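You operate a simulated robot arm through the tools that you are given. There is no shell and no other tool. Be economical: measure what you need, move in short steps, check, and stop when the job is done.

Carry out the task below with a simulated two-armed robot. There is one attempt and no reset: what you move stays moved.

TASK
Knead the leaf on the ribbed board, then brush it into the green box.
Fine: brown pad till the leaf is rolled; orange brush; both go back.

It is judged by the outcome, as a careful person would: the job done as asked, and still so three seconds after it is handed in. It fails if anything else is knocked over, pushed out of place, dropped, spilled or broken.

THE ROBOT
Two 6-joint arms with fingered hands on one trunk that stands fixed in place. Base frame: the origin is at the foot of the trunk, x ahead of it, y to its left, z up; the work surface is at about z = 800. Lengths are in mm, angles in rad, forces in N, time in s.
The left shoulder is at [20, 157, 829], the right one opposite. With the tool pointing down near the work surface each hand reaches from about 340 to 840 mm from the base axis, measured 20 degrees to its own side. Payload 4.1 kg a hand.
Tool frame (each hand has its own): the origin (TCP) lies between the finger pads and is the grasp point; the fingertips stand 33 mm ahead of it; z points along the fingers, y is the line along which they close. Largest opening 112 mm; the body of the gripper starts 39 mm behind the TCP. The gripper is a hand of 4 fingers: y runs from the thumb to the fingers, the wrist lies at [-16, -118, -200] in the tool frame.
Orientation is that of the tool frame in the base frame, as a unit quaternion [w, x, y, z]. With the fingers straight down and the wrist toward the robot, the tool's x, y and z point along [0, 1, 0], [1, 0, 0] and [0, 0, -1] of the base frame.

THE INTERFACE
- The arms move only by the tool jog_arm. It takes "left_rows", "right_rows" or both (then of equal length, played together; a hand with none holds still); each is a list of rows, each a list of 6 numbers: the shift along the base's x, y, z in units of 500 mm (1.0 is 500 mm), then the turn, a rotation vector about the base's x, y, z in units of 60 degrees (1.0 is 60 degrees). In form: [[x, y, z, ax, ay, az], ...]. A call has 1 to 10 rows; each row is the pose to reach, as a shift and turn from the pose commanded when the call began. A call with a number of a shift or a turn outside -1 to 1 is refused whole. Each row takes 0.2 s and may step no farther than 50 mm and 0.15 rad from the row before; otherwise, the whole call is refused. Where a pose cannot be reached the arm comes as near as it can. A force on the tool above 40 N (or 10 N above the force at the start of the call, whichever is more), or a blocked arm, ends the call early, and 0.2 s more pass. In this call time passes only in rows, and 0.2 s behind the last. The reply holds the time, the measured pose of the TCP, the force on the tool along the base axes, the opening and the grip force, in the units named above and with some noise, with the torque about the TCP (base axes, N m) and any sound that the robot's microphone picked up, and new pictures: "views" is both (left out), scene, wrist or none (wrist: the cameras of the hands that moved).
- Cameras (640 x 400 px; columns grow to the right, rows downward): "scene" is now at [55.3, 6, 1453.8]; the picture's right is [0.07, -1.00, 0.00], its down [-0.64, -0.04, -0.77] and it looks along [0.77, 0.05, -0.64] (base axes); focal length 343 px, centre (320, 200). "left" rides on the left gripper at [-66, -89, -130] in its tool frame; the picture's right is [-0.79, -0.29, 0.54], its down [0.55, -0.71, 0.44] and it looks along [0.26, 0.64, 0.72] (tool axes); focal length 247 px, centre (320, 200). "right" rides on the right gripper at [66, -89, -130] in its tool frame; the picture's right is [-0.79, 0.29, -0.54], its down [-0.55, -0.71, 0.44] and it looks along [-0.26, 0.64, 0.72] (tool axes); focal length 247 px, centre (320, 200). There is no depth. A picture from a camera that has moved, and an enlarged one, comes with that camera's place and axes in the base frame and with its lens.
- finger_targets(index, middle, ring, thumb_bend, thumb_turn, hand): sets how far each is bent, from 0 (flat) to 100 (curled in); at 30 the hand is open as for a grip, at 70 the pads meet at the TCP. One left out holds its place. A second passes; each finger stops where it meets its share of the squeeze, and holds until it gets a number again. It is the only way to open and close the hand. It gives what a move gives, with no picture; readings hold the bend of each and the force on the fingers (four entries, about 0 where the hand has none), thumb and palm. thumb_turn goes from beside the hand (0) to across from the fingers (100), as for a grip.
- aim_head(pan, tilt): turns the head with the scene camera to pan (to the left, within 1.501 rad either way) and tilt (down, from -0.506 to 1.204), counted from straight ahead of the robot. It gives what a move gives, and a new picture of the scene camera.
- enlarge(camera, box): a new picture of the part [left, top, right, bottom] of that camera's present view, enlarged. It takes no simulated time.
- close_job(): hands the job in; it is judged then, once.

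Go step by step. Nothing tells you positions but the pictures and the camera data: compare them with the known pose of the tool, close in by small moves and look again before you grip or let go. The budget is 120 turns and 200 pictures, counting those below and the enlarged ones. Unless the task says otherwise, let go and move clear before handing in, and close with one line.

The tools are called after "Request:" as a command line: name --argument value ..., lists and objects as JSON in quotes. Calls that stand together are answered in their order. jog_arm: Moves the arms, as the interface text tells. Its arguments: {"type":"object","properties":{"left_rows":{"type":"array","items":{"type":"array","items":{"type":"number"}}},"right_rows":{"type":"array","items":{"type":"array","items":{"type":"number"}}},"views":{"type":"string","enum":["both","scene","wrist","none"]}},"required":[]} The other tools are called the same way: finger_targets (index, middle, ring, thumb_bend, thumb_turn, hand) moves the fingers one by one; aim_head (pan, tilt) turns the head that bears the scene camera; enlarge (camera, box) takes an enlarged picture of a part of a camera's view; close_job () hands the job in.

At the start:

```text
time_s: 0.0
left_tool_pos: [543.9, 199.1, 1134.3]
left_tool_rot: [0.0, 0.707, 0.707, 0.0]
left_wrist_force: [-0.6, 0.5, 0.4]
left_moment: [0.02, 0.01, 0.02]
left_width: 111.5
left_finger_force: 0.0
left_shape: jaw
left_bend: [30.0, 30.0, 30.0, 30.0, 98.0]
left_finger forces: [0.0, 0.0, 0.0, 0.0, 0.0, 0.1]
right_tool_pos: [490.7, -251.8, 1155.5]
right_tool_rot: [0.0, 0.707, 0.707, 0.0]
right_wrist_force: [0.1, 0.2, 0.4]
right_moment: [0.03, 0.03, 0.02]
right_width: 111.7
right_finger_force: 0.0
right_shape: jaw
right_bend: [30.0, 30.0, 30.0, 30.0, 98.0]
right_finger forces: [0.0, 0.0, 0.0, 0.0, 0.0, 0.1]
head pan, tilt: [0.07, 0.691]
```

scene: 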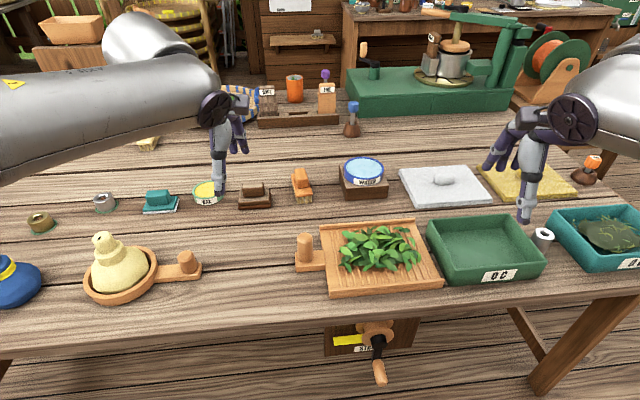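
right: 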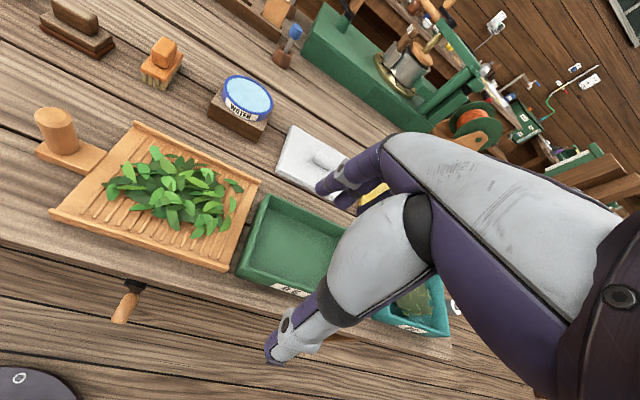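
left: 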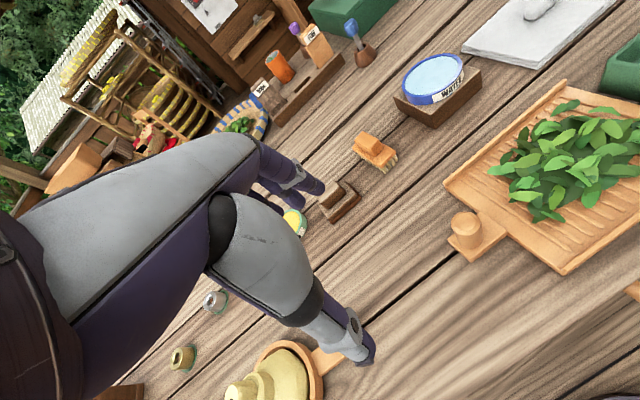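

I see the ribbed board with leaves at about (606,-79), the green box to its right, and the brown pad and orange brush further back. I'll look closer before I move.

Request:
enlarge --camera "scene" --box '[130, 150, 330, 275]'

Request:
enlarge --camera "scene" --box '[280, 190, 560, 365]'

Request:
enlarge --camera "left" --box '[240, 120, 420, 232]'

```text
3.20 times, centred on (230, 212) of scene
camera zoom: at [55.3, 6.0, 1453.8], right [0.07, -1.0, 0.0], down [-0.64, -0.04, -0.77], along [0.77, 0.05, -0.64], focal length 1097 px, centre (608, 160)
```

zoom: 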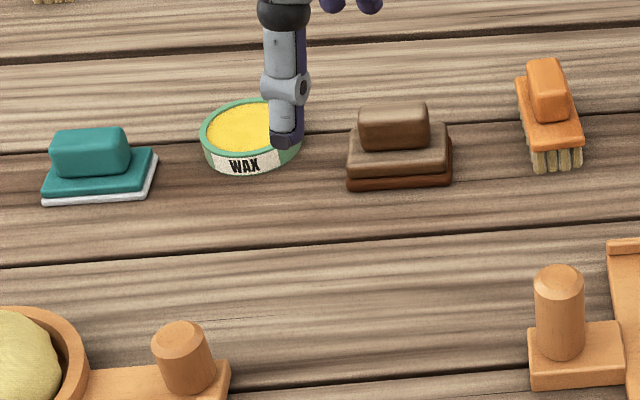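

```text
2.29 times, centred on (420, 278) of scene
camera zoom: at [55.3, 6.0, 1453.8], right [0.07, -1.0, 0.0], down [-0.64, -0.04, -0.77], along [0.77, 0.05, -0.64], focal length 784 px, centre (91, 23)
```

zoom: 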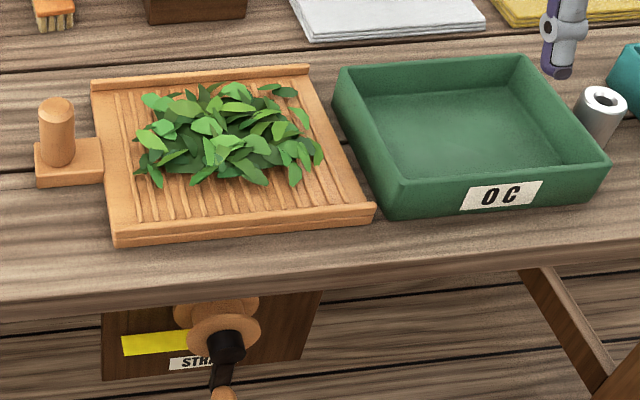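

```text
3.56 times, centred on (330, 176) of left
camera zoom: at [453.6, 132.3, 1266.1], right [-0.29, -0.79, -0.54], down [-0.71, 0.55, -0.44], along [0.64, 0.26, -0.72], focal length 878 px, centre (284, 285)
```

zoom: 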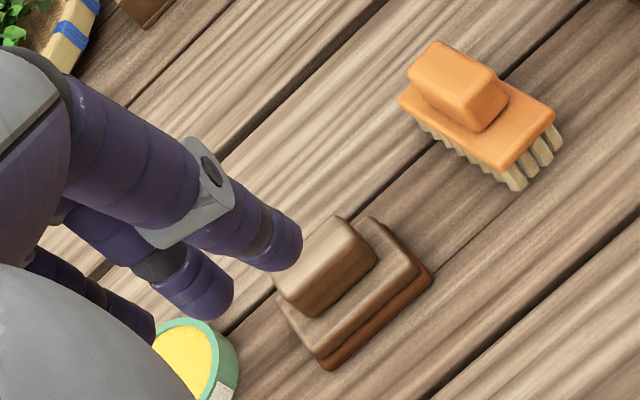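

The brown pad looks to be at about (820,249), with its handle running along y. I'll bring the left hand above it with a slight forward tilt to extend reach.

Request:
jog_arm --left_rows '[[0.068, 0.0125, -0.03, 0, -0.018, 0], [0.136, 0.025, -0.06, 0, -0.036, 0], [0.204, 0.0375, -0.09, 0, -0.054, 0], [0.272, 0.05, -0.13, 0, -0.072, 0], [0.34, 0.0625, -0.18, 0, -0.09, 0], [0.408, 0.075, -0.24, 0, -0.108, 0], [0.476, 0.0875, -0.3, 0, -0.126, 0], [0.53, 0.1, -0.36, 0, -0.143, 0]]'

```text
time_s: 1.8
left_tool_pos: [807.5, 251.2, 956.3]
left_tool_rot: [0.053, 0.705, 0.705, 0.054]
left_wrist_force: [-0.2, -0.3, 1.8]
left_moment: [-0.04, 0.01, -0.05]
left_width: 111.6
left_finger_force: 0.1
left_shape: jaw
left_bend: [30.0, 30.0, 30.0, 30.0, 98.0]
left_finger forces: [0.0, 0.0, 0.0, 0.1, 0.0, 0.0]
right_tool_pos: [488.8, -252.3, 1153.7]
right_tool_rot: [0.0, 0.707, 0.707, 0.0]
right_wrist_force: [-1.3, -0.5, 0.2]
right_moment: [0.0, -0.03, -0.01]
right_width: 111.6
right_finger_force: 0.0
right_shape: jaw
right_bend: [30.0, 30.0, 30.0, 30.0, 98.0]
right_finger forces: [0.1, 0.1, 0.0, 0.1, 0.0, 0.0]
head pan, tilt: [0.07, 0.691]
camera left: at [699.7, 183.3, 1071.7], right [-0.2, -0.79, -0.58], down [-0.64, 0.55, -0.54], along [0.74, 0.26, -0.62], focal length 247 px, centre (320, 200)
```

scene: 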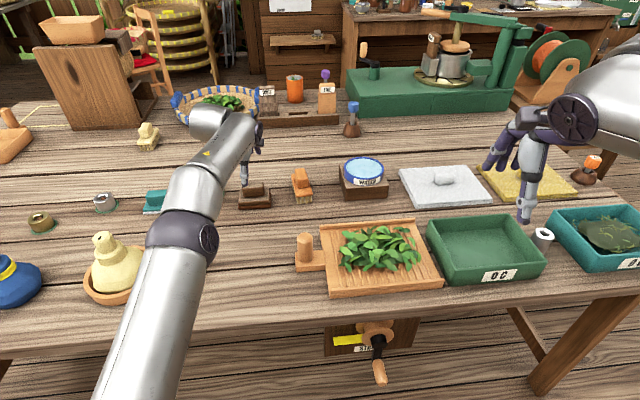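
left: 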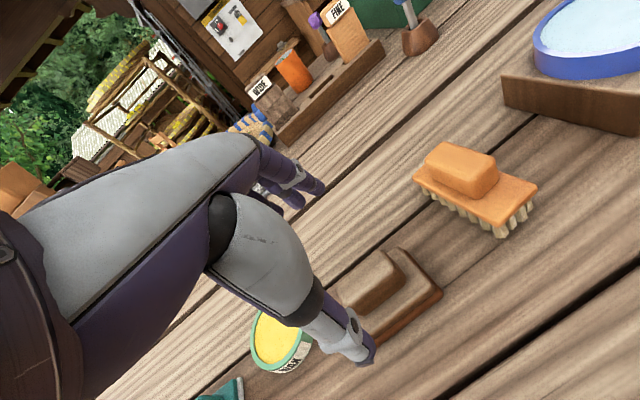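

The hand is above the pad. I'll zoom in to pin down where its handle sits.

Request:
enlarge --camera "left" --box '[300, 210, 460, 310]'

Request:
enlarge --camera "scene" --box '[200, 120, 330, 220]'

```text
4.00 times, centred on (380, 260) of left
camera zoom: at [699.7, 183.3, 1071.7], right [-0.2, -0.79, -0.58], down [-0.64, 0.55, -0.54], along [0.74, 0.26, -0.62], focal length 988 px, centre (80, -40)
```

zoom: 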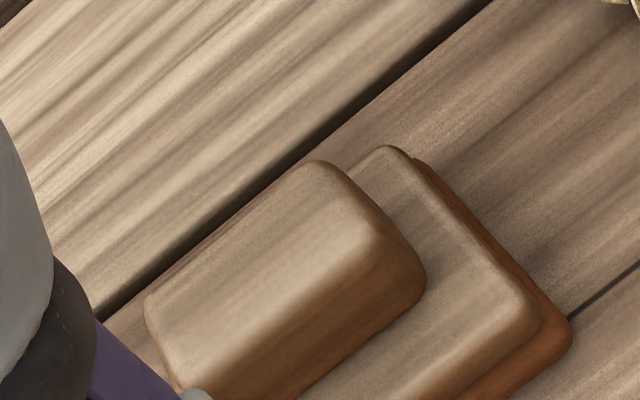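

```text
4.00 times, centred on (265, 170) of scene
camera zoom: at [54.5, 6.1, 1453.8], right [0.07, -1.0, 0.0], down [-0.64, -0.04, -0.77], along [0.77, 0.05, -0.64], focal length 1371 px, centre (540, 320)
```

zoom: 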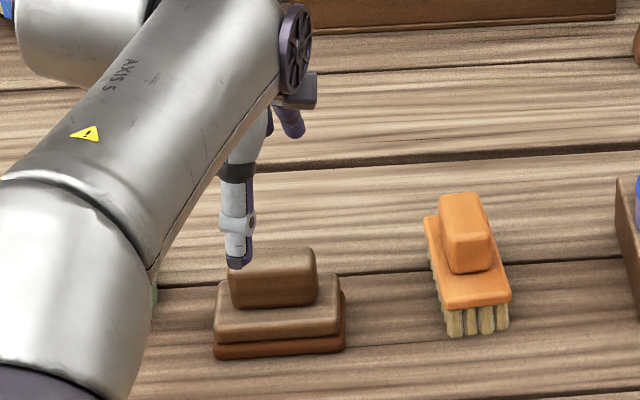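

The pad's handle is about 60 × 38 mm, centred near (822,252), and runs from z 836 to 858. I'll lower the hand and reduce the tilt to see whether it still reaches.

Request:
jog_arm --left_rows '[[0.01, 0.003, -0.04, 0, 0.04, 0], [0.02, 0.006, -0.08, 0, 0.08, 0], [0.027, 0.006, -0.11, 0, 0.1, 0]]' --views "both"

Request:
enlarge --camera "left" --box '[240, 180, 480, 330]'

Request:
enlarge --camera "scene" --box '[200, 120, 330, 220]'

```text
time_s: 2.6
left_tool_pos: [797.7, 242.4, 897.9]
left_tool_rot: [0.016, 0.707, 0.707, 0.016]
left_wrist_force: [0.4, -0.4, 1.2]
left_moment: [-0.01, -0.01, 0.03]
left_width: 111.8
left_finger_force: 0.1
left_shape: jaw
left_bend: [30.0, 30.0, 30.0, 30.0, 98.0]
left_finger forces: [0.0, 0.0, 0.0, 0.0, 0.0, 0.0]
left hand out of reach, approached as far as the arm can: row 1, 2, 3
right_tool_pos: [491.4, -250.5, 1153.3]
right_tool_rot: [0.0, 0.707, 0.707, 0.001]
right_wrist_force: [-0.7, -0.3, -0.5]
right_moment: [0.0, 0.0, 0.0]
right_width: 111.4
right_finger_force: 0.1
right_shape: jaw
right_bend: [30.0, 30.0, 30.0, 30.0, 98.0]
right_finger forces: [0.0, 0.0, 0.1, 0.0, 0.0, 0.0]
head pan, tilt: [0.07, 0.691]
camera left: at [702.2, 175.9, 1024.7], right [-0.26, -0.79, -0.55], down [-0.69, 0.55, -0.47], along [0.67, 0.26, -0.69], focal length 247 px, centre (320, 200)
```

scene: 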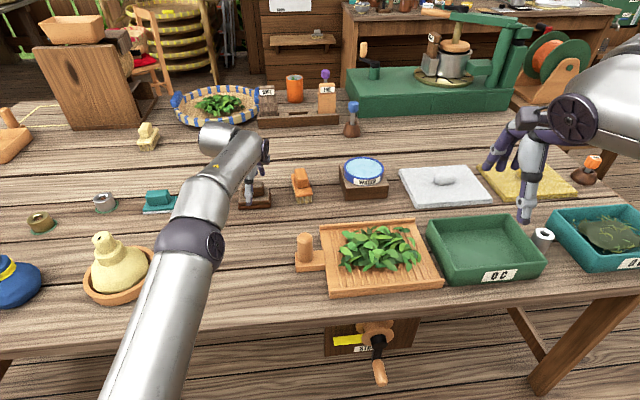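
left: 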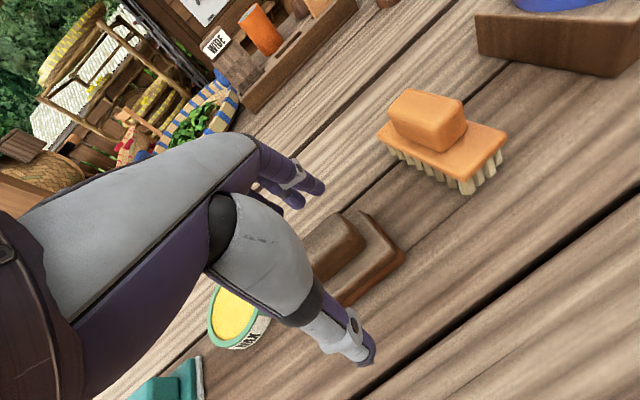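

```text
2.67 times, centred on (360, 255) of left
camera zoom: at [702.2, 175.9, 1024.7], right [-0.26, -0.79, -0.55], down [-0.69, 0.55, -0.47], along [0.67, 0.26, -0.69], focal length 659 px, centre (213, 53)
```

zoom: 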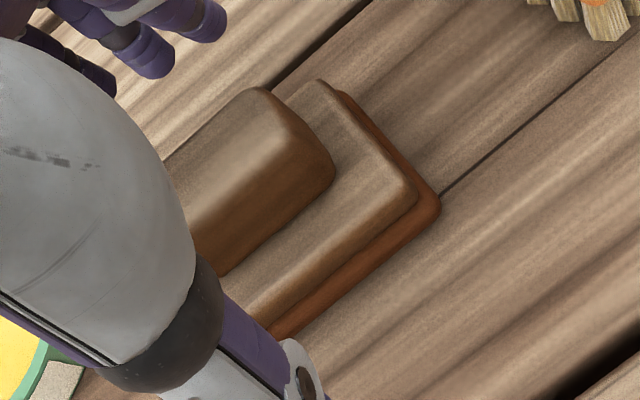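

```text
4.00 times, centred on (265, 170) of scene
camera zoom: at [55.4, 6.0, 1453.8], right [0.07, -1.0, 0.0], down [-0.64, -0.04, -0.77], along [0.77, 0.05, -0.64], focal length 1371 px, centre (540, 320)
```

zoom: 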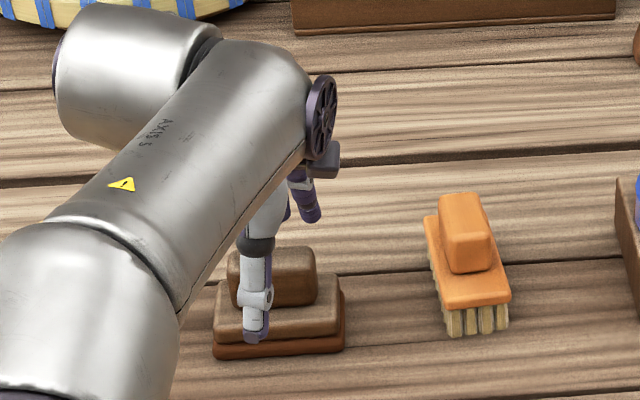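

The pad is at the edge of reach with the hand upright, so I'll use a tilt of about 0.12 rad and come lower, to just above the handle.

Request:
jog_arm --left_rows '[[0, 0, -0.015, 0, -0.04, 0], [-0.002, 0, -0.03, 0, -0.072, 0]]' --views "none"

```text
time_s: 3.2
left_tool_pos: [797.0, 243.6, 884.9]
left_tool_rot: [0.043, 0.706, 0.706, 0.043]
left_wrist_force: [-0.1, 0.1, -0.8]
left_moment: [0.01, 0.01, -0.01]
left_width: 111.9
left_finger_force: 0.1
left_shape: jaw
left_bend: [30.0, 30.0, 30.0, 30.0, 98.0]
left_finger forces: [0.1, 0.0, 0.0, 0.0, 0.0, 0.0]
right_tool_pos: [490.9, -252.7, 1153.9]
right_tool_rot: [0.0, 0.707, 0.707, 0.001]
right_wrist_force: [-0.2, 0.1, 0.4]
right_moment: [0.08, 0.04, 0.01]
right_width: 111.7
right_finger_force: 0.1
right_shape: jaw
right_bend: [30.0, 30.0, 30.0, 30.0, 98.0]
right_finger forces: [0.0, 0.0, 0.1, 0.0, 0.0, 0.0]
head pan, tilt: [0.07, 0.691]
```

Moves start from the pose actually reached, so I'll now shift over the handle centre.

Request:
jog_arm --left_rows '[[0.024, 0.009, 0, 0, 0, 0], [0.049, 0.017, -0.01, 0, 0, 0]]' --views "wrist"

Request:
enlarge --camera "scene" --box '[200, 120, 330, 220]'

```text
time_s: 3.8
left_tool_pos: [815.9, 250.4, 879.7]
left_tool_rot: [0.042, 0.706, 0.706, 0.043]
left_wrist_force: [1.0, 0.4, -0.6]
left_moment: [0.04, -0.01, 0.01]
left_width: 111.7
left_finger_force: 0.1
left_shape: jaw
left_bend: [30.0, 30.0, 30.0, 30.0, 98.0]
left_finger forces: [0.0, 0.0, 0.0, 0.0, 0.0, 0.1]
left hand out of reach, approached as far as the arm can: row 2
right_tool_pos: [490.3, -252.2, 1153.5]
right_tool_rot: [0.0, 0.707, 0.707, 0.0]
right_wrist_force: [1.1, 0.0, -0.4]
right_moment: [-0.02, -0.01, -0.01]
right_width: 111.8
right_finger_force: 0.2
right_shape: jaw
right_bend: [30.0, 30.0, 30.0, 30.0, 98.0]
right_finger forces: [0.1, 0.0, 0.0, 0.0, 0.0, 0.0]
head pan, tilt: [0.07, 0.691]
camera left: at [709.8, 183.9, 999.0], right [-0.22, -0.79, -0.57], down [-0.65, 0.55, -0.52], along [0.72, 0.26, -0.64], focal length 247 px, centre (320, 200)
```

left: 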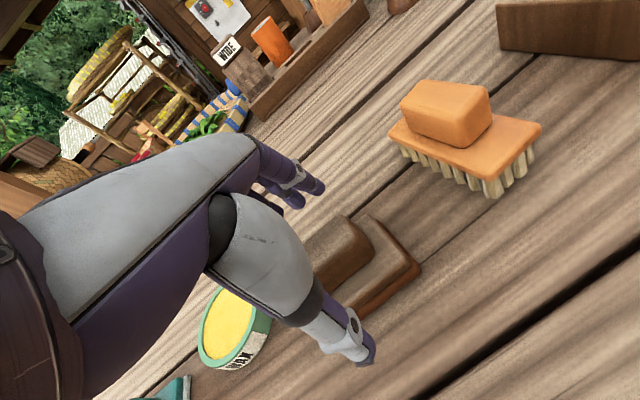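

```text
4.00 times, centred on (265, 170) of scene
camera zoom: at [55.4, 6.0, 1453.8], right [0.07, -1.0, 0.0], down [-0.64, -0.04, -0.77], along [0.77, 0.05, -0.64], focal length 1371 px, centre (540, 320)
```

zoom: 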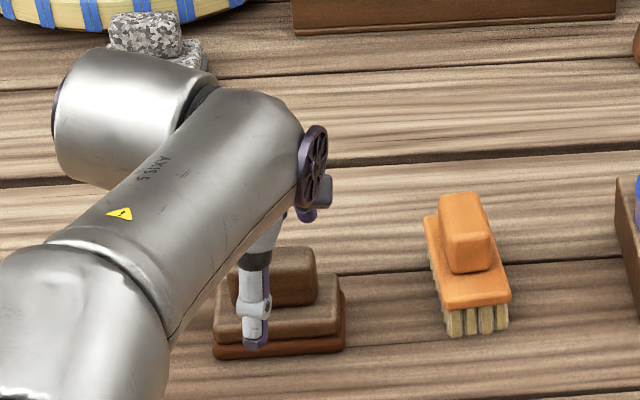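

The thumb is on the near side with the fingers beyond the handle. I'll go down the last few millimetres and close gently in stages.

Request:
jog_arm --left_rows '[[0.006, 0.002, -0.014, 0, -0.01, 0]]' --views "none"

Request:
finger_targets --hand "left" --index 48 --middle 48 --ring 48 --thumb_bend 48

Request:
enlarge --camera "scene" --box '[200, 120, 330, 220]'

Request:
enlarge --camera "left" --box '[240, 150, 480, 380]'

```text
time_s: 4.2
left_tool_pos: [817.6, 250.7, 873.9]
left_tool_rot: [0.046, 0.706, 0.705, 0.046]
left_wrist_force: [0.7, 0.1, 0.5]
left_moment: [0.03, 0.01, 0.03]
left_width: 111.6
left_finger_force: 0.1
left_shape: jaw
left_bend: [30.0, 30.0, 30.0, 30.0, 98.0]
left_finger forces: [0.0, 0.1, 0.1, 0.1, 0.0, 0.0]
right_tool_pos: [490.2, -252.6, 1154.0]
right_tool_rot: [0.0, 0.707, 0.707, 0.0]
right_wrist_force: [0.1, -0.3, 0.2]
right_moment: [0.02, -0.02, -0.01]
right_width: 111.9
right_finger_force: 0.1
right_shape: jaw
right_bend: [30.0, 30.0, 30.0, 30.0, 98.0]
right_finger forces: [0.0, 0.0, 0.1, 0.0, 0.0, 0.1]
head pan, tilt: [0.07, 0.691]
```

```text
time_s: 5.2
left_tool_pos: [817.4, 250.9, 873.7]
left_tool_rot: [0.046, 0.706, 0.706, 0.046]
left_wrist_force: [0.2, 0.5, -0.5]
left_moment: [0.01, 0.04, 0.01]
left_width: 63.8
left_finger_force: 0.0
left_shape: fingers
left_bend: [48.0, 48.0, 48.0, 48.0, 98.0]
left_finger forces: [0.0, 0.0, 0.1, 0.0, 0.0, 0.0]
right_tool_pos: [491.9, -252.2, 1153.4]
right_tool_rot: [0.001, 0.707, 0.707, 0.0]
right_wrist_force: [-0.9, -0.6, 0.5]
right_moment: [0.03, 0.01, 0.02]
right_width: 111.5
right_finger_force: 0.1
right_shape: jaw
right_bend: [30.0, 30.0, 30.0, 30.0, 98.0]
right_finger forces: [0.1, 0.0, 0.1, 0.0, 0.1, 0.1]
head pan, tilt: [0.07, 0.691]
```

```text
4.00 times, centred on (265, 170) of scene
camera zoom: at [55.3, 6.0, 1453.8], right [0.07, -1.0, 0.0], down [-0.64, -0.04, -0.77], along [0.77, 0.05, -0.64], focal length 1371 px, centre (540, 320)
```

zoom: 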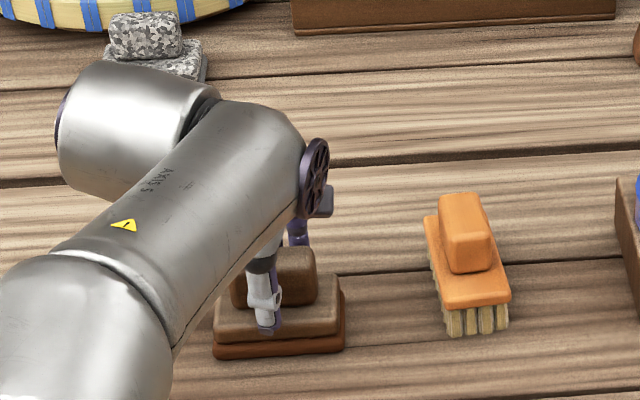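

```text
1.74 times, centred on (360, 265) of left
camera zoom: at [711.7, 184.3, 990.9], right [-0.21, -0.79, -0.57], down [-0.65, 0.55, -0.52], along [0.73, 0.26, -0.63], focal length 430 px, centre (250, 87)
```

zoom: 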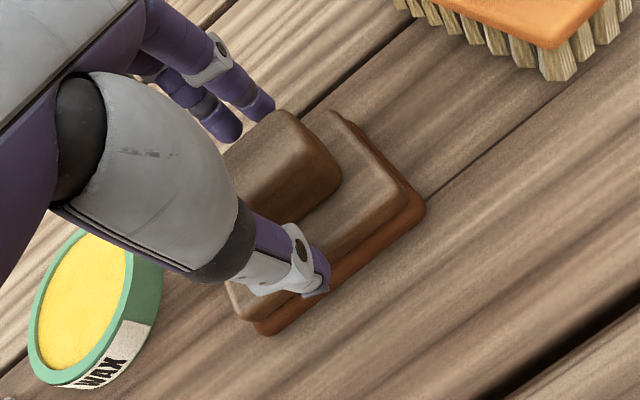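

The thumb and fingers straddle the handle cleanly. Now I'll close onto it.

Request:
finger_targets --hand "left" --index 70 --middle 70 --ring 70 --thumb_bend 70

Request:
enlarge --camera "left" --box '[240, 150, 480, 380]'

Request:
enlarge --camera "scene" --box '[200, 120, 330, 220]'

```text
time_s: 6.2
left_tool_pos: [818.0, 252.5, 874.1]
left_tool_rot: [0.046, 0.705, 0.706, 0.046]
left_wrist_force: [0.6, 2.4, 2.5]
left_moment: [0.03, 0.07, -0.07]
left_width: 30.0
left_finger_force: 12.5
left_shape: fingers
left_bend: [62.0, 66.0, 68.0, 60.0, 97.0]
left_finger forces: [6.4, 4.8, 1.7, 0.0, 12.0, 0.0]
right_tool_pos: [490.3, -251.9, 1153.9]
right_tool_rot: [0.0, 0.707, 0.707, 0.001]
right_wrist_force: [-0.6, 0.1, -0.1]
right_moment: [-0.03, 0.0, 0.0]
right_width: 111.7
right_finger_force: 0.1
right_shape: jaw
right_bend: [30.0, 30.0, 30.0, 30.0, 98.0]
right_finger forces: [0.1, 0.1, 0.0, 0.1, 0.1, 0.0]
head pan, tilt: [0.07, 0.691]
```

```text
1.74 times, centred on (360, 265) of left
camera zoom: at [711.7, 184.5, 991.2], right [-0.21, -0.79, -0.57], down [-0.65, 0.55, -0.52], along [0.73, 0.26, -0.63], focal length 430 px, centre (250, 87)
```

zoom: 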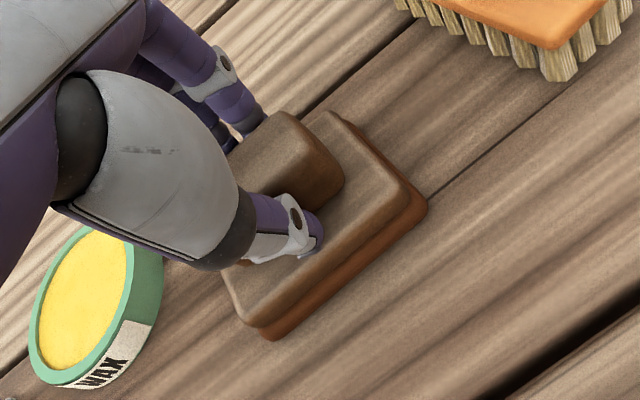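

```text
4.00 times, centred on (265, 170) of scene
camera zoom: at [55.2, 6.0, 1453.8], right [0.07, -1.0, 0.0], down [-0.64, -0.04, -0.77], along [0.77, 0.05, -0.64], focal length 1371 px, centre (540, 320)
```

zoom: 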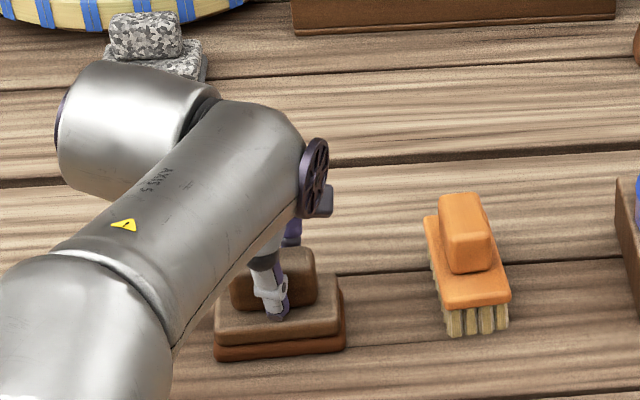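

The grip reads 12.5 N but the ring finger carries little of it. I'll ask for more bend and then make a small test lift.

Request:
finger_targets --hand "left" --index 85 --middle 85 --ring 85 --thumb_bend 85

Request:
jog_arm --left_rows '[[-0.005, 0, 0.03, 0, 0, 0], [-0.01, 0, 0.06, 0, 0, 0], [-0.02, 0, 0.1, 0, 0, 0]]' --views "both"

```text
time_s: 7.2
left_tool_pos: [818.2, 251.0, 874.5]
left_tool_rot: [0.047, 0.706, 0.705, 0.047]
left_wrist_force: [0.4, 4.1, 7.9]
left_moment: [-0.13, 0.27, -0.19]
left_width: 29.5
left_finger_force: 25.2
left_shape: fingers
left_bend: [72.0, 72.0, 73.0, 59.0, 95.0]
left_finger forces: [10.6, 7.9, 7.4, 0.1, 24.3, 0.0]
right_tool_pos: [489.4, -250.9, 1153.9]
right_tool_rot: [0.0, 0.707, 0.707, 0.0]
right_wrist_force: [0.8, 0.6, 0.4]
right_moment: [0.02, 0.01, -0.02]
right_width: 111.7
right_finger_force: 0.0
right_shape: jaw
right_bend: [30.0, 30.0, 30.0, 30.0, 98.0]
right_finger forces: [0.0, 0.0, 0.1, 0.1, 0.0, 0.0]
head pan, tilt: [0.07, 0.691]
```

```text
time_s: 8.0
left_tool_pos: [807.7, 249.9, 922.6]
left_tool_rot: [0.047, 0.706, 0.705, 0.045]
left_wrist_force: [0.4, -0.3, -3.9]
left_moment: [-0.02, -0.02, -0.01]
left_width: 29.9
left_finger_force: 24.5
left_shape: fingers
left_bend: [72.0, 72.0, 73.0, 59.0, 94.0]
left_finger forces: [12.1, 6.5, 5.8, 0.1, 24.5, 0.0]
right_tool_pos: [490.7, -252.0, 1154.5]
right_tool_rot: [0.0, 0.707, 0.707, -0.001]
right_wrist_force: [-0.7, 0.1, -0.4]
right_moment: [0.0, 0.0, -0.02]
right_width: 111.7
right_finger_force: 0.1
right_shape: jaw
right_bend: [30.0, 30.0, 30.0, 30.0, 98.0]
right_finger forces: [0.0, 0.0, 0.0, 0.0, 0.0, 0.1]
head pan, tilt: [0.07, 0.691]
camera left: at [701.2, 182.9, 1040.3], right [-0.22, -0.79, -0.57], down [-0.65, 0.55, -0.52], along [0.73, 0.26, -0.63], focal length 247 px, centre (320, 200)
```

scene: 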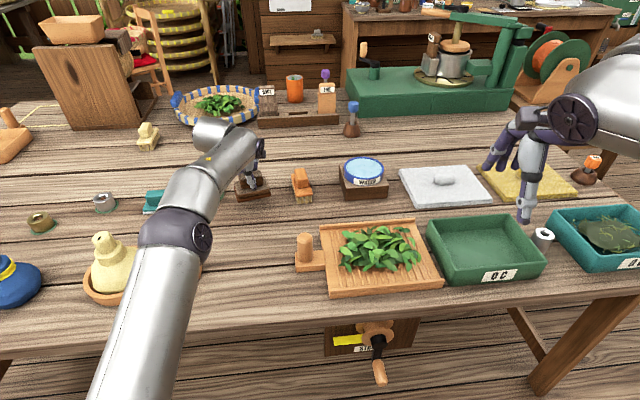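
left: 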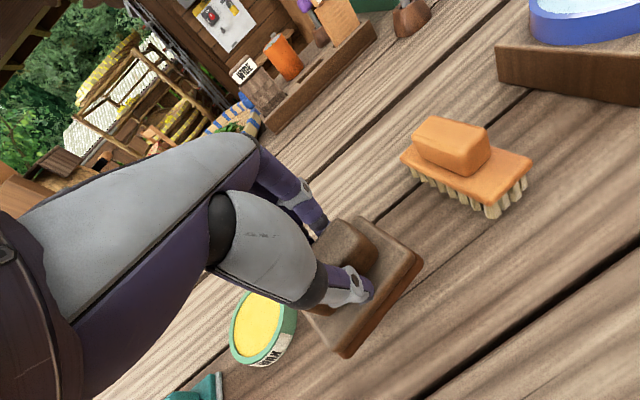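

The pad is held, weighing about 4 N. I'll carry it over the leaf pile, high above everything else, turning it slightly to match the board's angle.

Request:
jog_arm --left_rows '[[-0.01, -0.01, 0.06, 0, 0, 0], [-0.03, -0.07, 0.1, 0, 0, 0.01], [-0.07, -0.15, 0.1, 0, 0, 0.03], [-0.11, -0.23, 0.1, 0, 0, 0.05], [-0.15, -0.31, 0.1, 0, 0, 0.07], [-0.19, -0.39, 0.1, 0, 0, 0.09], [-0.23, -0.47, 0.1, 0, 0, 0.11], [-0.27, -0.55, 0.1, 0, 0, 0.13], [-0.31, -0.63, 0.1, 0, 0, 0.15], [-0.352, -0.702, 0.09, 0, 0, 0.16]]' --views "both"

Request:
enlarge --camera "scene" --box '[280, 160, 480, 300]'

```text
time_s: 10.2
left_tool_pos: [631.9, -100.8, 969.3]
left_tool_rot: [0.043, 0.643, 0.763, 0.05]
left_wrist_force: [0.3, 0.4, -1.9]
left_moment: [-0.04, 0.01, 0.02]
left_width: 29.4
left_finger_force: 23.8
left_shape: fingers
left_bend: [72.0, 72.0, 73.0, 59.0, 93.0]
left_finger forces: [11.7, 6.7, 5.6, 0.1, 23.9, 0.0]
right_tool_pos: [491.5, -250.8, 1154.7]
right_tool_rot: [0.001, 0.707, 0.707, -0.001]
right_wrist_force: [-1.1, 0.1, 0.0]
right_moment: [-0.03, -0.02, -0.02]
right_width: 111.7
right_finger_force: 0.1
right_shape: jaw
right_bend: [30.0, 30.0, 30.0, 30.0, 98.0]
right_finger forces: [0.0, 0.0, 0.0, 0.1, 0.0, 0.0]
head pan, tilt: [0.07, 0.691]
camera left: at [538.3, -184.3, 1087.5], right [-0.08, -0.82, -0.57], down [-0.73, 0.44, -0.52], along [0.68, 0.38, -0.63], focal length 247 px, centre (320, 200)
```

scene: 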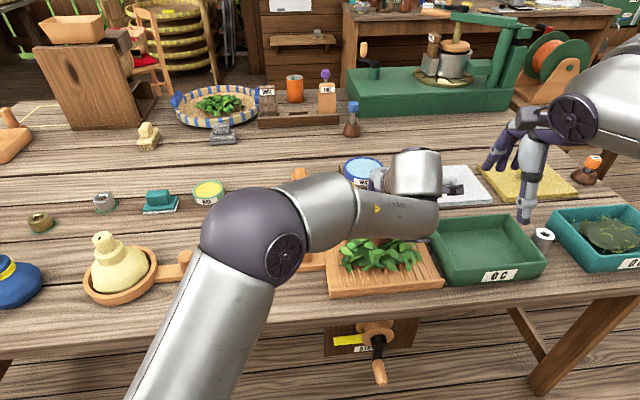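
left: 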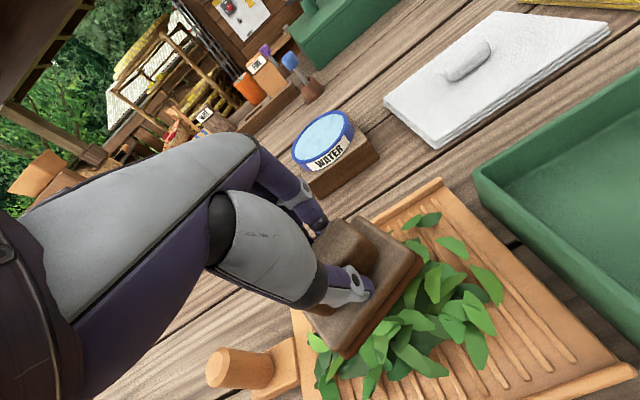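

```text
2.86 times, centred on (380, 230) of scene
camera zoom: at [55.4, 6.5, 1453.8], right [0.07, -1.0, 0.0], down [-0.64, -0.05, -0.77], along [0.77, 0.05, -0.64], focal length 979 px, centre (149, 114)
```

zoom: 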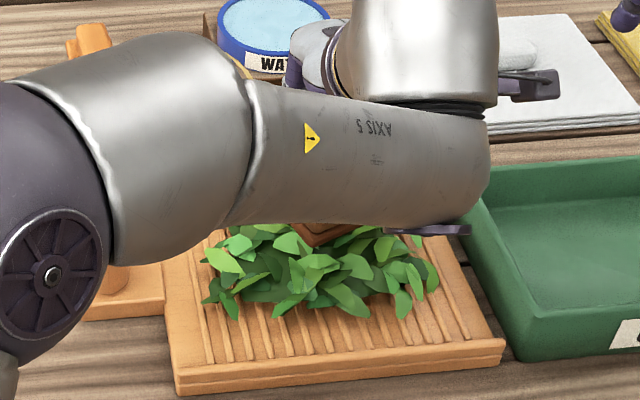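

The arm blocks the head camera here, so I'll use the right wrist camera, which sees the board from the side.

Request:
enlarge --camera "right" --box '[20, 60, 300, 290]'

```text
1.74 times, centred on (160, 175) of right
camera zoom: at [401.3, -186.6, 1283.8], right [0.29, -0.79, 0.54], down [-0.71, -0.55, -0.44], along [0.64, -0.26, -0.72], focal length 430 px, centre (598, 244)
```

zoom: 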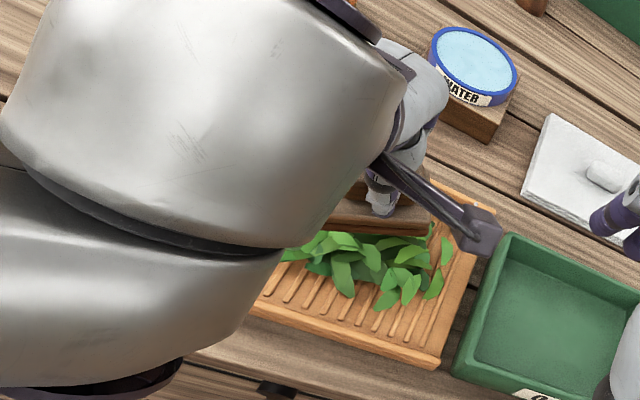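

The pad is over the pile. I'll descend in small steps and watch the force.

Request:
jog_arm --left_rows '[[0, 0, -0.06, 0, 0, 0], [0, 0, -0.1, 0, 0, 0], [0, 0, -0.12, 0, 0, 0]]' --views "none"

Request:
jog_arm --left_rows '[[0, 0, -0.008, 0, 0, 0], [0, 0, -0.016, 0, 0, 0], [0, 0, -0.024, 0, 0, 0]]' --views "wrist"

```text
time_s: 11.0
left_tool_pos: [631.9, -102.2, 909.3]
left_tool_rot: [0.042, 0.643, 0.763, 0.049]
left_wrist_force: [-0.4, 0.3, -1.8]
left_moment: [-0.01, -0.03, -0.01]
left_width: 29.4
left_finger_force: 24.3
left_shape: fingers
left_bend: [72.0, 72.0, 73.0, 59.0, 93.0]
left_finger forces: [11.5, 6.6, 5.5, 0.1, 23.8, 0.1]
right_tool_pos: [490.5, -252.5, 1154.1]
right_tool_rot: [0.0, 0.707, 0.708, 0.001]
right_wrist_force: [-0.1, 0.7, 0.3]
right_moment: [-0.02, 0.02, 0.03]
right_width: 111.7
right_finger_force: 0.0
right_shape: jaw
right_bend: [30.0, 30.0, 30.0, 30.0, 98.0]
right_finger forces: [0.0, 0.0, 0.0, 0.1, 0.1, 0.0]
head pan, tilt: [0.07, 0.691]
```

```text
time_s: 11.8
left_tool_pos: [632.8, -101.5, 896.6]
left_tool_rot: [0.043, 0.644, 0.762, 0.051]
left_wrist_force: [-0.7, 0.8, -2.9]
left_moment: [-0.02, -0.02, -0.01]
left_width: 29.5
left_finger_force: 24.0
left_shape: fingers
left_bend: [72.0, 72.0, 73.0, 59.0, 93.0]
left_finger forces: [11.7, 6.6, 5.6, 0.0, 23.8, 0.0]
right_tool_pos: [490.0, -252.7, 1153.9]
right_tool_rot: [0.0, 0.707, 0.707, 0.0]
right_wrist_force: [0.6, -0.8, -0.2]
right_moment: [0.01, 0.0, 0.01]
right_width: 111.7
right_finger_force: 0.1
right_shape: jaw
right_bend: [30.0, 30.0, 30.0, 30.0, 98.0]
right_finger forces: [0.0, 0.0, 0.0, 0.0, 0.0, 0.0]
head pan, tilt: [0.07, 0.691]
camera left: at [538.6, -184.1, 1013.9], right [-0.08, -0.82, -0.57], down [-0.73, 0.44, -0.52], along [0.68, 0.38, -0.63], focal length 247 px, centre (320, 200)
```

left: 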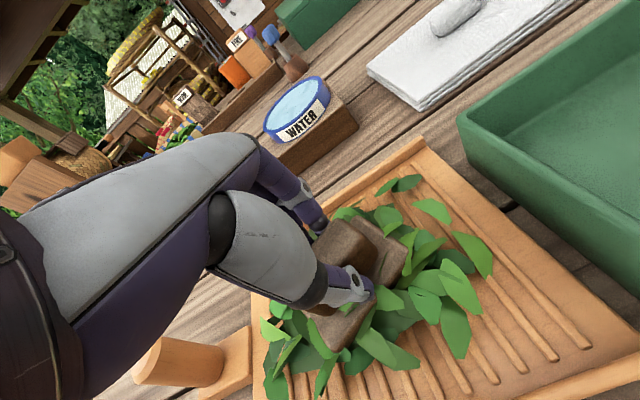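

The leaves offer no resistance yet, so I'll keep lowering.

Request:
jog_arm --left_rows '[[0, 0, -0.006, 0, 0, 0], [0, 0, -0.012, 0, 0, 0], [0, 0, -0.018, 0, 0, 0], [0, 0, -0.022, 0, 0, 0]]' --views "wrist"

```text
time_s: 12.8
left_tool_pos: [632.7, -98.9, 888.1]
left_tool_rot: [0.045, 0.644, 0.762, 0.051]
left_wrist_force: [3.2, 4.0, 21.4]
left_moment: [-0.23, 0.44, -0.16]
left_width: 29.5
left_finger_force: 28.0
left_shape: fingers
left_bend: [72.0, 72.0, 74.0, 59.0, 93.0]
left_finger forces: [12.5, 8.2, 8.3, 0.0, 26.5, 0.1]
right_tool_pos: [490.6, -252.0, 1154.4]
right_tool_rot: [0.0, 0.707, 0.707, 0.0]
right_wrist_force: [0.7, -0.5, 0.5]
right_moment: [0.05, -0.02, 0.01]
right_width: 111.4
right_finger_force: 0.0
right_shape: jaw
right_bend: [30.0, 30.0, 30.0, 30.0, 98.0]
right_finger forces: [0.1, 0.0, 0.0, 0.1, 0.1, 0.1]
head pan, tilt: [0.07, 0.691]
camera left: at [539.2, -183.2, 1005.7], right [-0.07, -0.82, -0.57], down [-0.73, 0.43, -0.53], along [0.68, 0.38, -0.63], focal length 247 px, centre (320, 200)
```

left: 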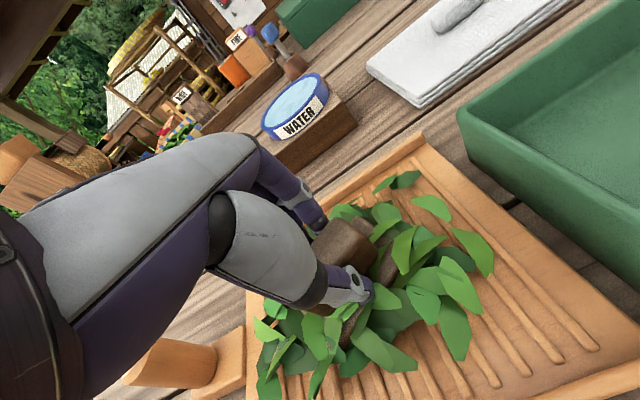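

The pad is now pressing on the board with about 21 N. I'll try a gentle stroke across the ribs and see whether the leaf rolls and the board stays put.

Request:
jog_arm --left_rows '[[-0.005, 0.03, 0.002, 0, 0, 0], [-0.01, 0.06, 0.002, 0, 0, 0], [-0.005, 0.03, 0.002, 0, 0, 0], [0, 0, 0.002, 0, 0, 0], [0.005, -0.03, 0.002, 0, 0, 0], [0.01, -0.06, 0.002, 0, 0, 0], [0.005, -0.03, 0.002, 0, 0, 0], [0, 0, 0.002, 0, 0, 0]]' --views "wrist"

Request:
enlarge --camera "right" --box '[20, 60, 300, 290]'

```text
time_s: 14.6
left_tool_pos: [632.8, -103.6, 886.1]
left_tool_rot: [0.043, 0.645, 0.762, 0.049]
left_wrist_force: [1.3, -8.7, 15.8]
left_moment: [-0.63, 0.61, 0.29]
left_width: 30.6
left_finger_force: 29.3
left_shape: fingers
left_bend: [71.0, 73.0, 76.0, 61.0, 89.0]
left_finger forces: [14.4, 4.2, 0.8, 0.0, 39.1, 0.0]
right_tool_pos: [490.1, -253.3, 1154.1]
right_tool_rot: [0.0, 0.707, 0.707, 0.001]
right_wrist_force: [-0.2, 0.1, -0.1]
right_moment: [0.03, 0.01, -0.02]
right_width: 111.7
right_finger_force: 0.1
right_shape: jaw
right_bend: [30.0, 30.0, 30.0, 30.0, 98.0]
right_finger forces: [0.1, 0.1, 0.1, 0.0, 0.0, 0.0]
head pan, tilt: [0.07, 0.691]
camera left: at [538.3, -186.9, 1004.2], right [-0.08, -0.82, -0.57], down [-0.73, 0.44, -0.53], along [0.68, 0.37, -0.63], focal length 247 px, centre (320, 200)
```

left: 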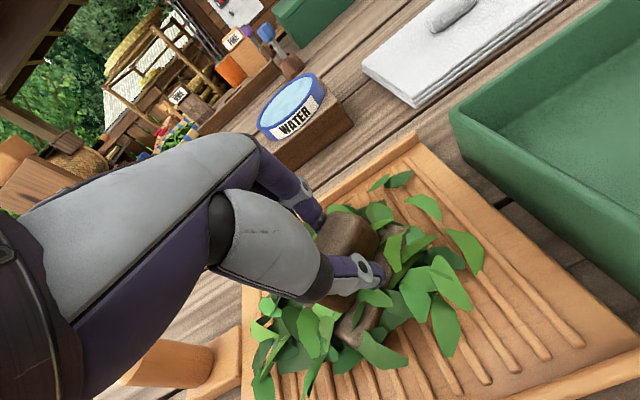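

```text
1.74 times, centred on (160, 175) of right
camera zoom: at [400.6, -187.8, 1283.8], right [0.29, -0.79, 0.54], down [-0.71, -0.55, -0.44], along [0.64, -0.26, -0.72], focal length 430 px, centre (598, 244)
```

zoom: 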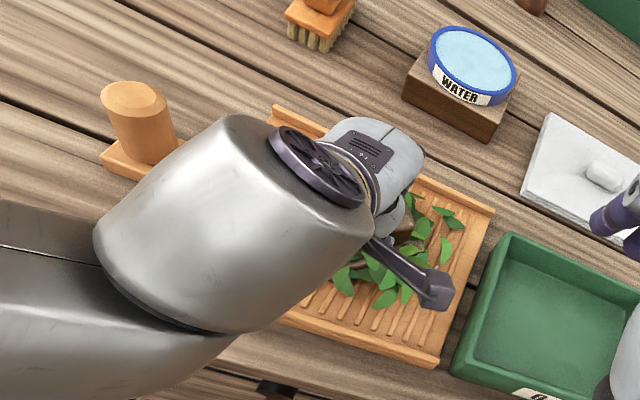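

The board hasn't moved, but the pad twists a little in my grip under the side load. I'll check how it sits and whether the leaf has changed.

Request:
enlarge --camera "left" --box '[200, 140, 560, 400]'

```text
1.54 times, centred on (380, 270) of left
camera zoom: at [538.3, -186.9, 1004.2], right [-0.08, -0.82, -0.57], down [-0.73, 0.44, -0.53], along [0.68, 0.37, -0.63], focal length 380 px, centre (228, 92)
```

zoom: 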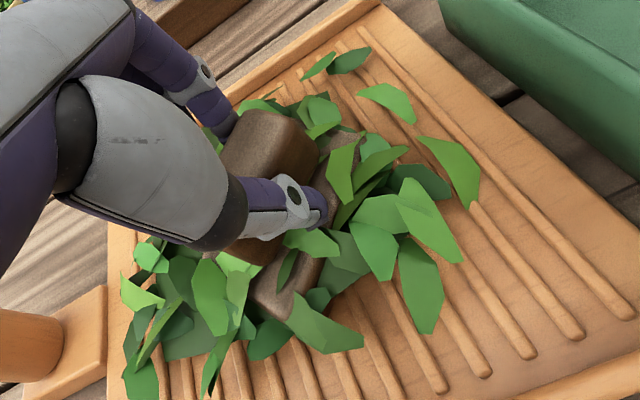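

I'll lighten the press slightly and stroke along the hand's closing direction, where the grip is stiffest.

Request:
jog_arm --left_rows '[[0.03, 0.005, 0.003, 0, 0, 0], [0.06, 0.01, 0.003, 0, 0, 0], [0.03, 0.005, 0.003, 0, 0, 0], [0, 0, 0.003, 0, 0, 0], [-0.03, -0.005, 0.003, 0, 0, 0], [-0.06, -0.01, 0.003, 0, 0, 0], [-0.03, -0.005, 0.003, 0, 0, 0], [0.03, 0.005, 0.003, 0, 0, 0], [0.06, 0.01, 0.003, 0, 0, 0], [0.0, 0.0, 0.003, 0, 0, 0]]' --views "wrist"

Request:
enlarge --camera "left" --box '[200, 140, 560, 400]'

```text
time_s: 16.8
left_tool_pos: [632.2, -99.7, 887.8]
left_tool_rot: [0.042, 0.644, 0.762, 0.051]
left_wrist_force: [3.9, 0.1, 8.7]
left_moment: [-0.13, 0.13, 0.02]
left_width: 30.0
left_finger_force: 28.2
left_shape: fingers
left_bend: [71.0, 73.0, 75.0, 61.0, 90.0]
left_finger forces: [13.1, 8.4, 5.0, 0.0, 29.4, 0.0]
right_tool_pos: [489.7, -251.4, 1154.7]
right_tool_rot: [0.0, 0.707, 0.707, 0.001]
right_wrist_force: [-0.3, 0.1, -0.4]
right_moment: [-0.02, -0.02, 0.03]
right_width: 111.8
right_finger_force: 0.1
right_shape: jaw
right_bend: [30.0, 30.0, 30.0, 30.0, 98.0]
right_finger forces: [0.0, 0.0, 0.0, 0.0, 0.0, 0.1]
head pan, tilt: [0.07, 0.691]
camera left: at [538.3, -183.6, 1004.9], right [-0.08, -0.82, -0.57], down [-0.73, 0.44, -0.53], along [0.68, 0.38, -0.63], focal length 247 px, centre (320, 200)
```

left: 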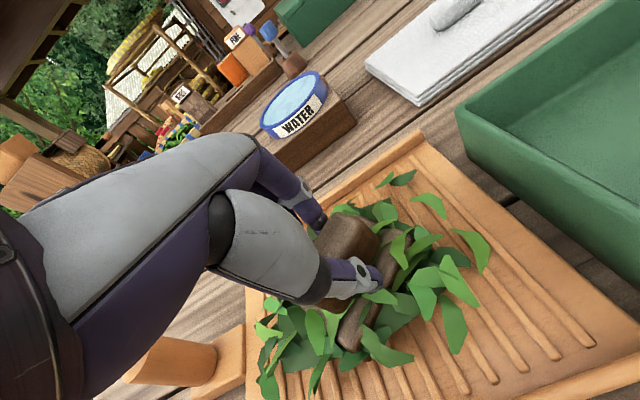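

```text
1.54 times, centred on (380, 270) of left
camera zoom: at [538.3, -183.6, 1004.9], right [-0.08, -0.82, -0.57], down [-0.73, 0.44, -0.53], along [0.68, 0.38, -0.63], focal length 380 px, centre (228, 92)
```

zoom: 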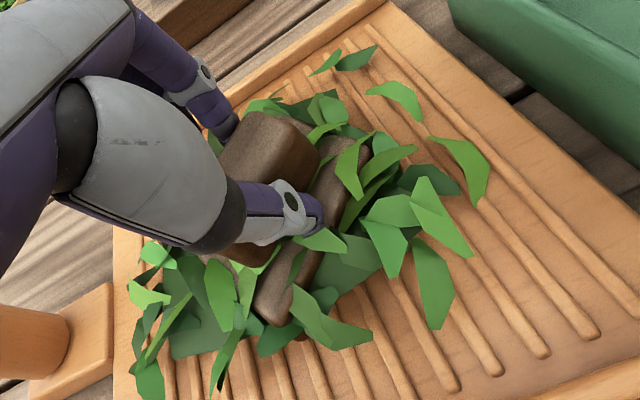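

The leaves are starting to curl, so kneading works. I'll continue with longer strokes and a little more pressure.

Request:
jog_arm --left_rows '[[0.05, 0.008, -0.002, 0, 0, 0], [0.08, 0.014, -0.002, 0, 0, 0], [0.02, 0.003, -0.002, 0, 0, 0], [-0.04, -0.007, -0.002, 0, 0, 0], [-0.08, -0.014, -0.002, 0, 0, 0], [-0.02, -0.003, -0.002, 0, 0, 0], [0.04, 0.007, -0.002, 0, 0, 0], [0.08, 0.014, -0.002, 0, 0, 0], [0.03, 0.005, -0.002, 0, 0, 0], [-0.03, -0.005, -0.002, 0, 0, 0]]' --views "none"

Request:
jog_arm --left_rows '[[0.03, 0.005, 0, 0, 0, 0], [0.02, 0.04, 0, 0, 0, 0], [0.01, 0.08, 0, 0, 0, 0], [0.02, 0.04, 0, 0, 0, 0], [0.03, 0.005, 0, 0, 0, 0], [0.035, -0.04, 0, 0, 0, 0], [0.04, -0.08, 0, 0, 0, 0], [0.035, -0.04, 0, 0, 0, 0], [0.03, 0.005, 0, 0, 0, 0]]' --views "wrist"

Request:
enlarge --camera "left" --box '[200, 140, 560, 400]'

```text
time_s: 19.0
left_tool_pos: [618.7, -104.2, 887.0]
left_tool_rot: [0.043, 0.643, 0.763, 0.051]
left_wrist_force: [6.0, 1.2, 16.5]
left_moment: [-0.21, 0.3, 0.05]
left_width: 29.9
left_finger_force: 33.4
left_shape: fingers
left_bend: [71.0, 73.0, 75.0, 61.0, 90.0]
left_finger forces: [14.2, 9.3, 5.8, 0.0, 36.0, 0.1]
right_tool_pos: [491.0, -251.8, 1155.1]
right_tool_rot: [-0.001, 0.707, 0.707, 0.0]
right_wrist_force: [0.7, 0.2, 0.1]
right_moment: [-0.03, 0.01, 0.02]
right_width: 111.7
right_finger_force: 0.0
right_shape: jaw
right_bend: [30.0, 30.0, 30.0, 30.0, 98.0]
right_finger forces: [0.1, 0.0, 0.1, 0.0, 0.1, 0.0]
head pan, tilt: [0.07, 0.691]
```

```text
time_s: 21.0
left_tool_pos: [631.8, -102.5, 886.3]
left_tool_rot: [0.044, 0.645, 0.761, 0.049]
left_wrist_force: [1.9, -8.4, 17.3]
left_moment: [-0.64, 0.49, 0.24]
left_width: 29.9
left_finger_force: 29.6
left_shape: fingers
left_bend: [71.0, 74.0, 75.0, 61.0, 89.0]
left_finger forces: [14.0, 4.6, 1.2, 0.1, 39.3, 0.0]
right_tool_pos: [490.4, -252.5, 1153.8]
right_tool_rot: [0.001, 0.707, 0.707, 0.0]
right_wrist_force: [1.1, -0.6, -0.1]
right_moment: [0.04, 0.04, -0.01]
right_width: 111.5
right_finger_force: 0.0
right_shape: jaw
right_bend: [30.0, 30.0, 30.0, 30.0, 98.0]
right_finger forces: [0.0, 0.0, 0.1, 0.0, 0.0, 0.0]
head pan, tilt: [0.07, 0.691]
camera left: at [537.6, -185.1, 1004.4], right [-0.08, -0.82, -0.57], down [-0.73, 0.44, -0.53], along [0.68, 0.37, -0.63], focal length 247 px, centre (320, 200)
```

left: 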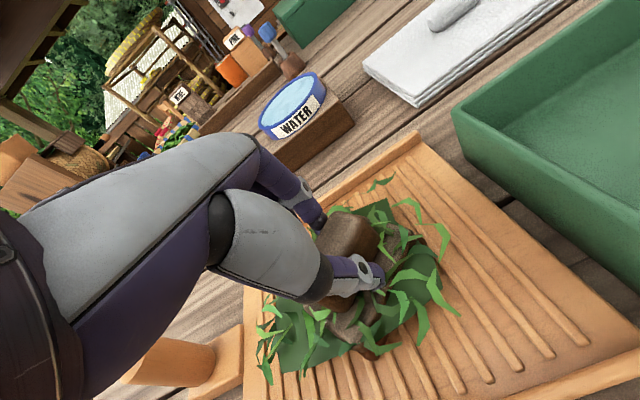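

```text
1.54 times, centred on (380, 270) of left
camera zoom: at [537.6, -185.1, 1004.4], right [-0.08, -0.82, -0.57], down [-0.73, 0.44, -0.53], along [0.68, 0.37, -0.63], focal length 380 px, centre (228, 92)
```

zoom: 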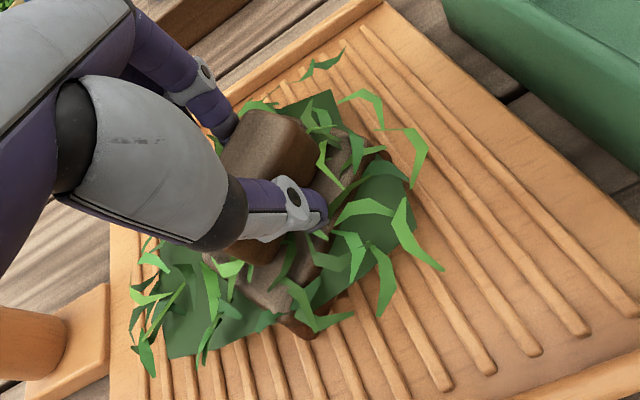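

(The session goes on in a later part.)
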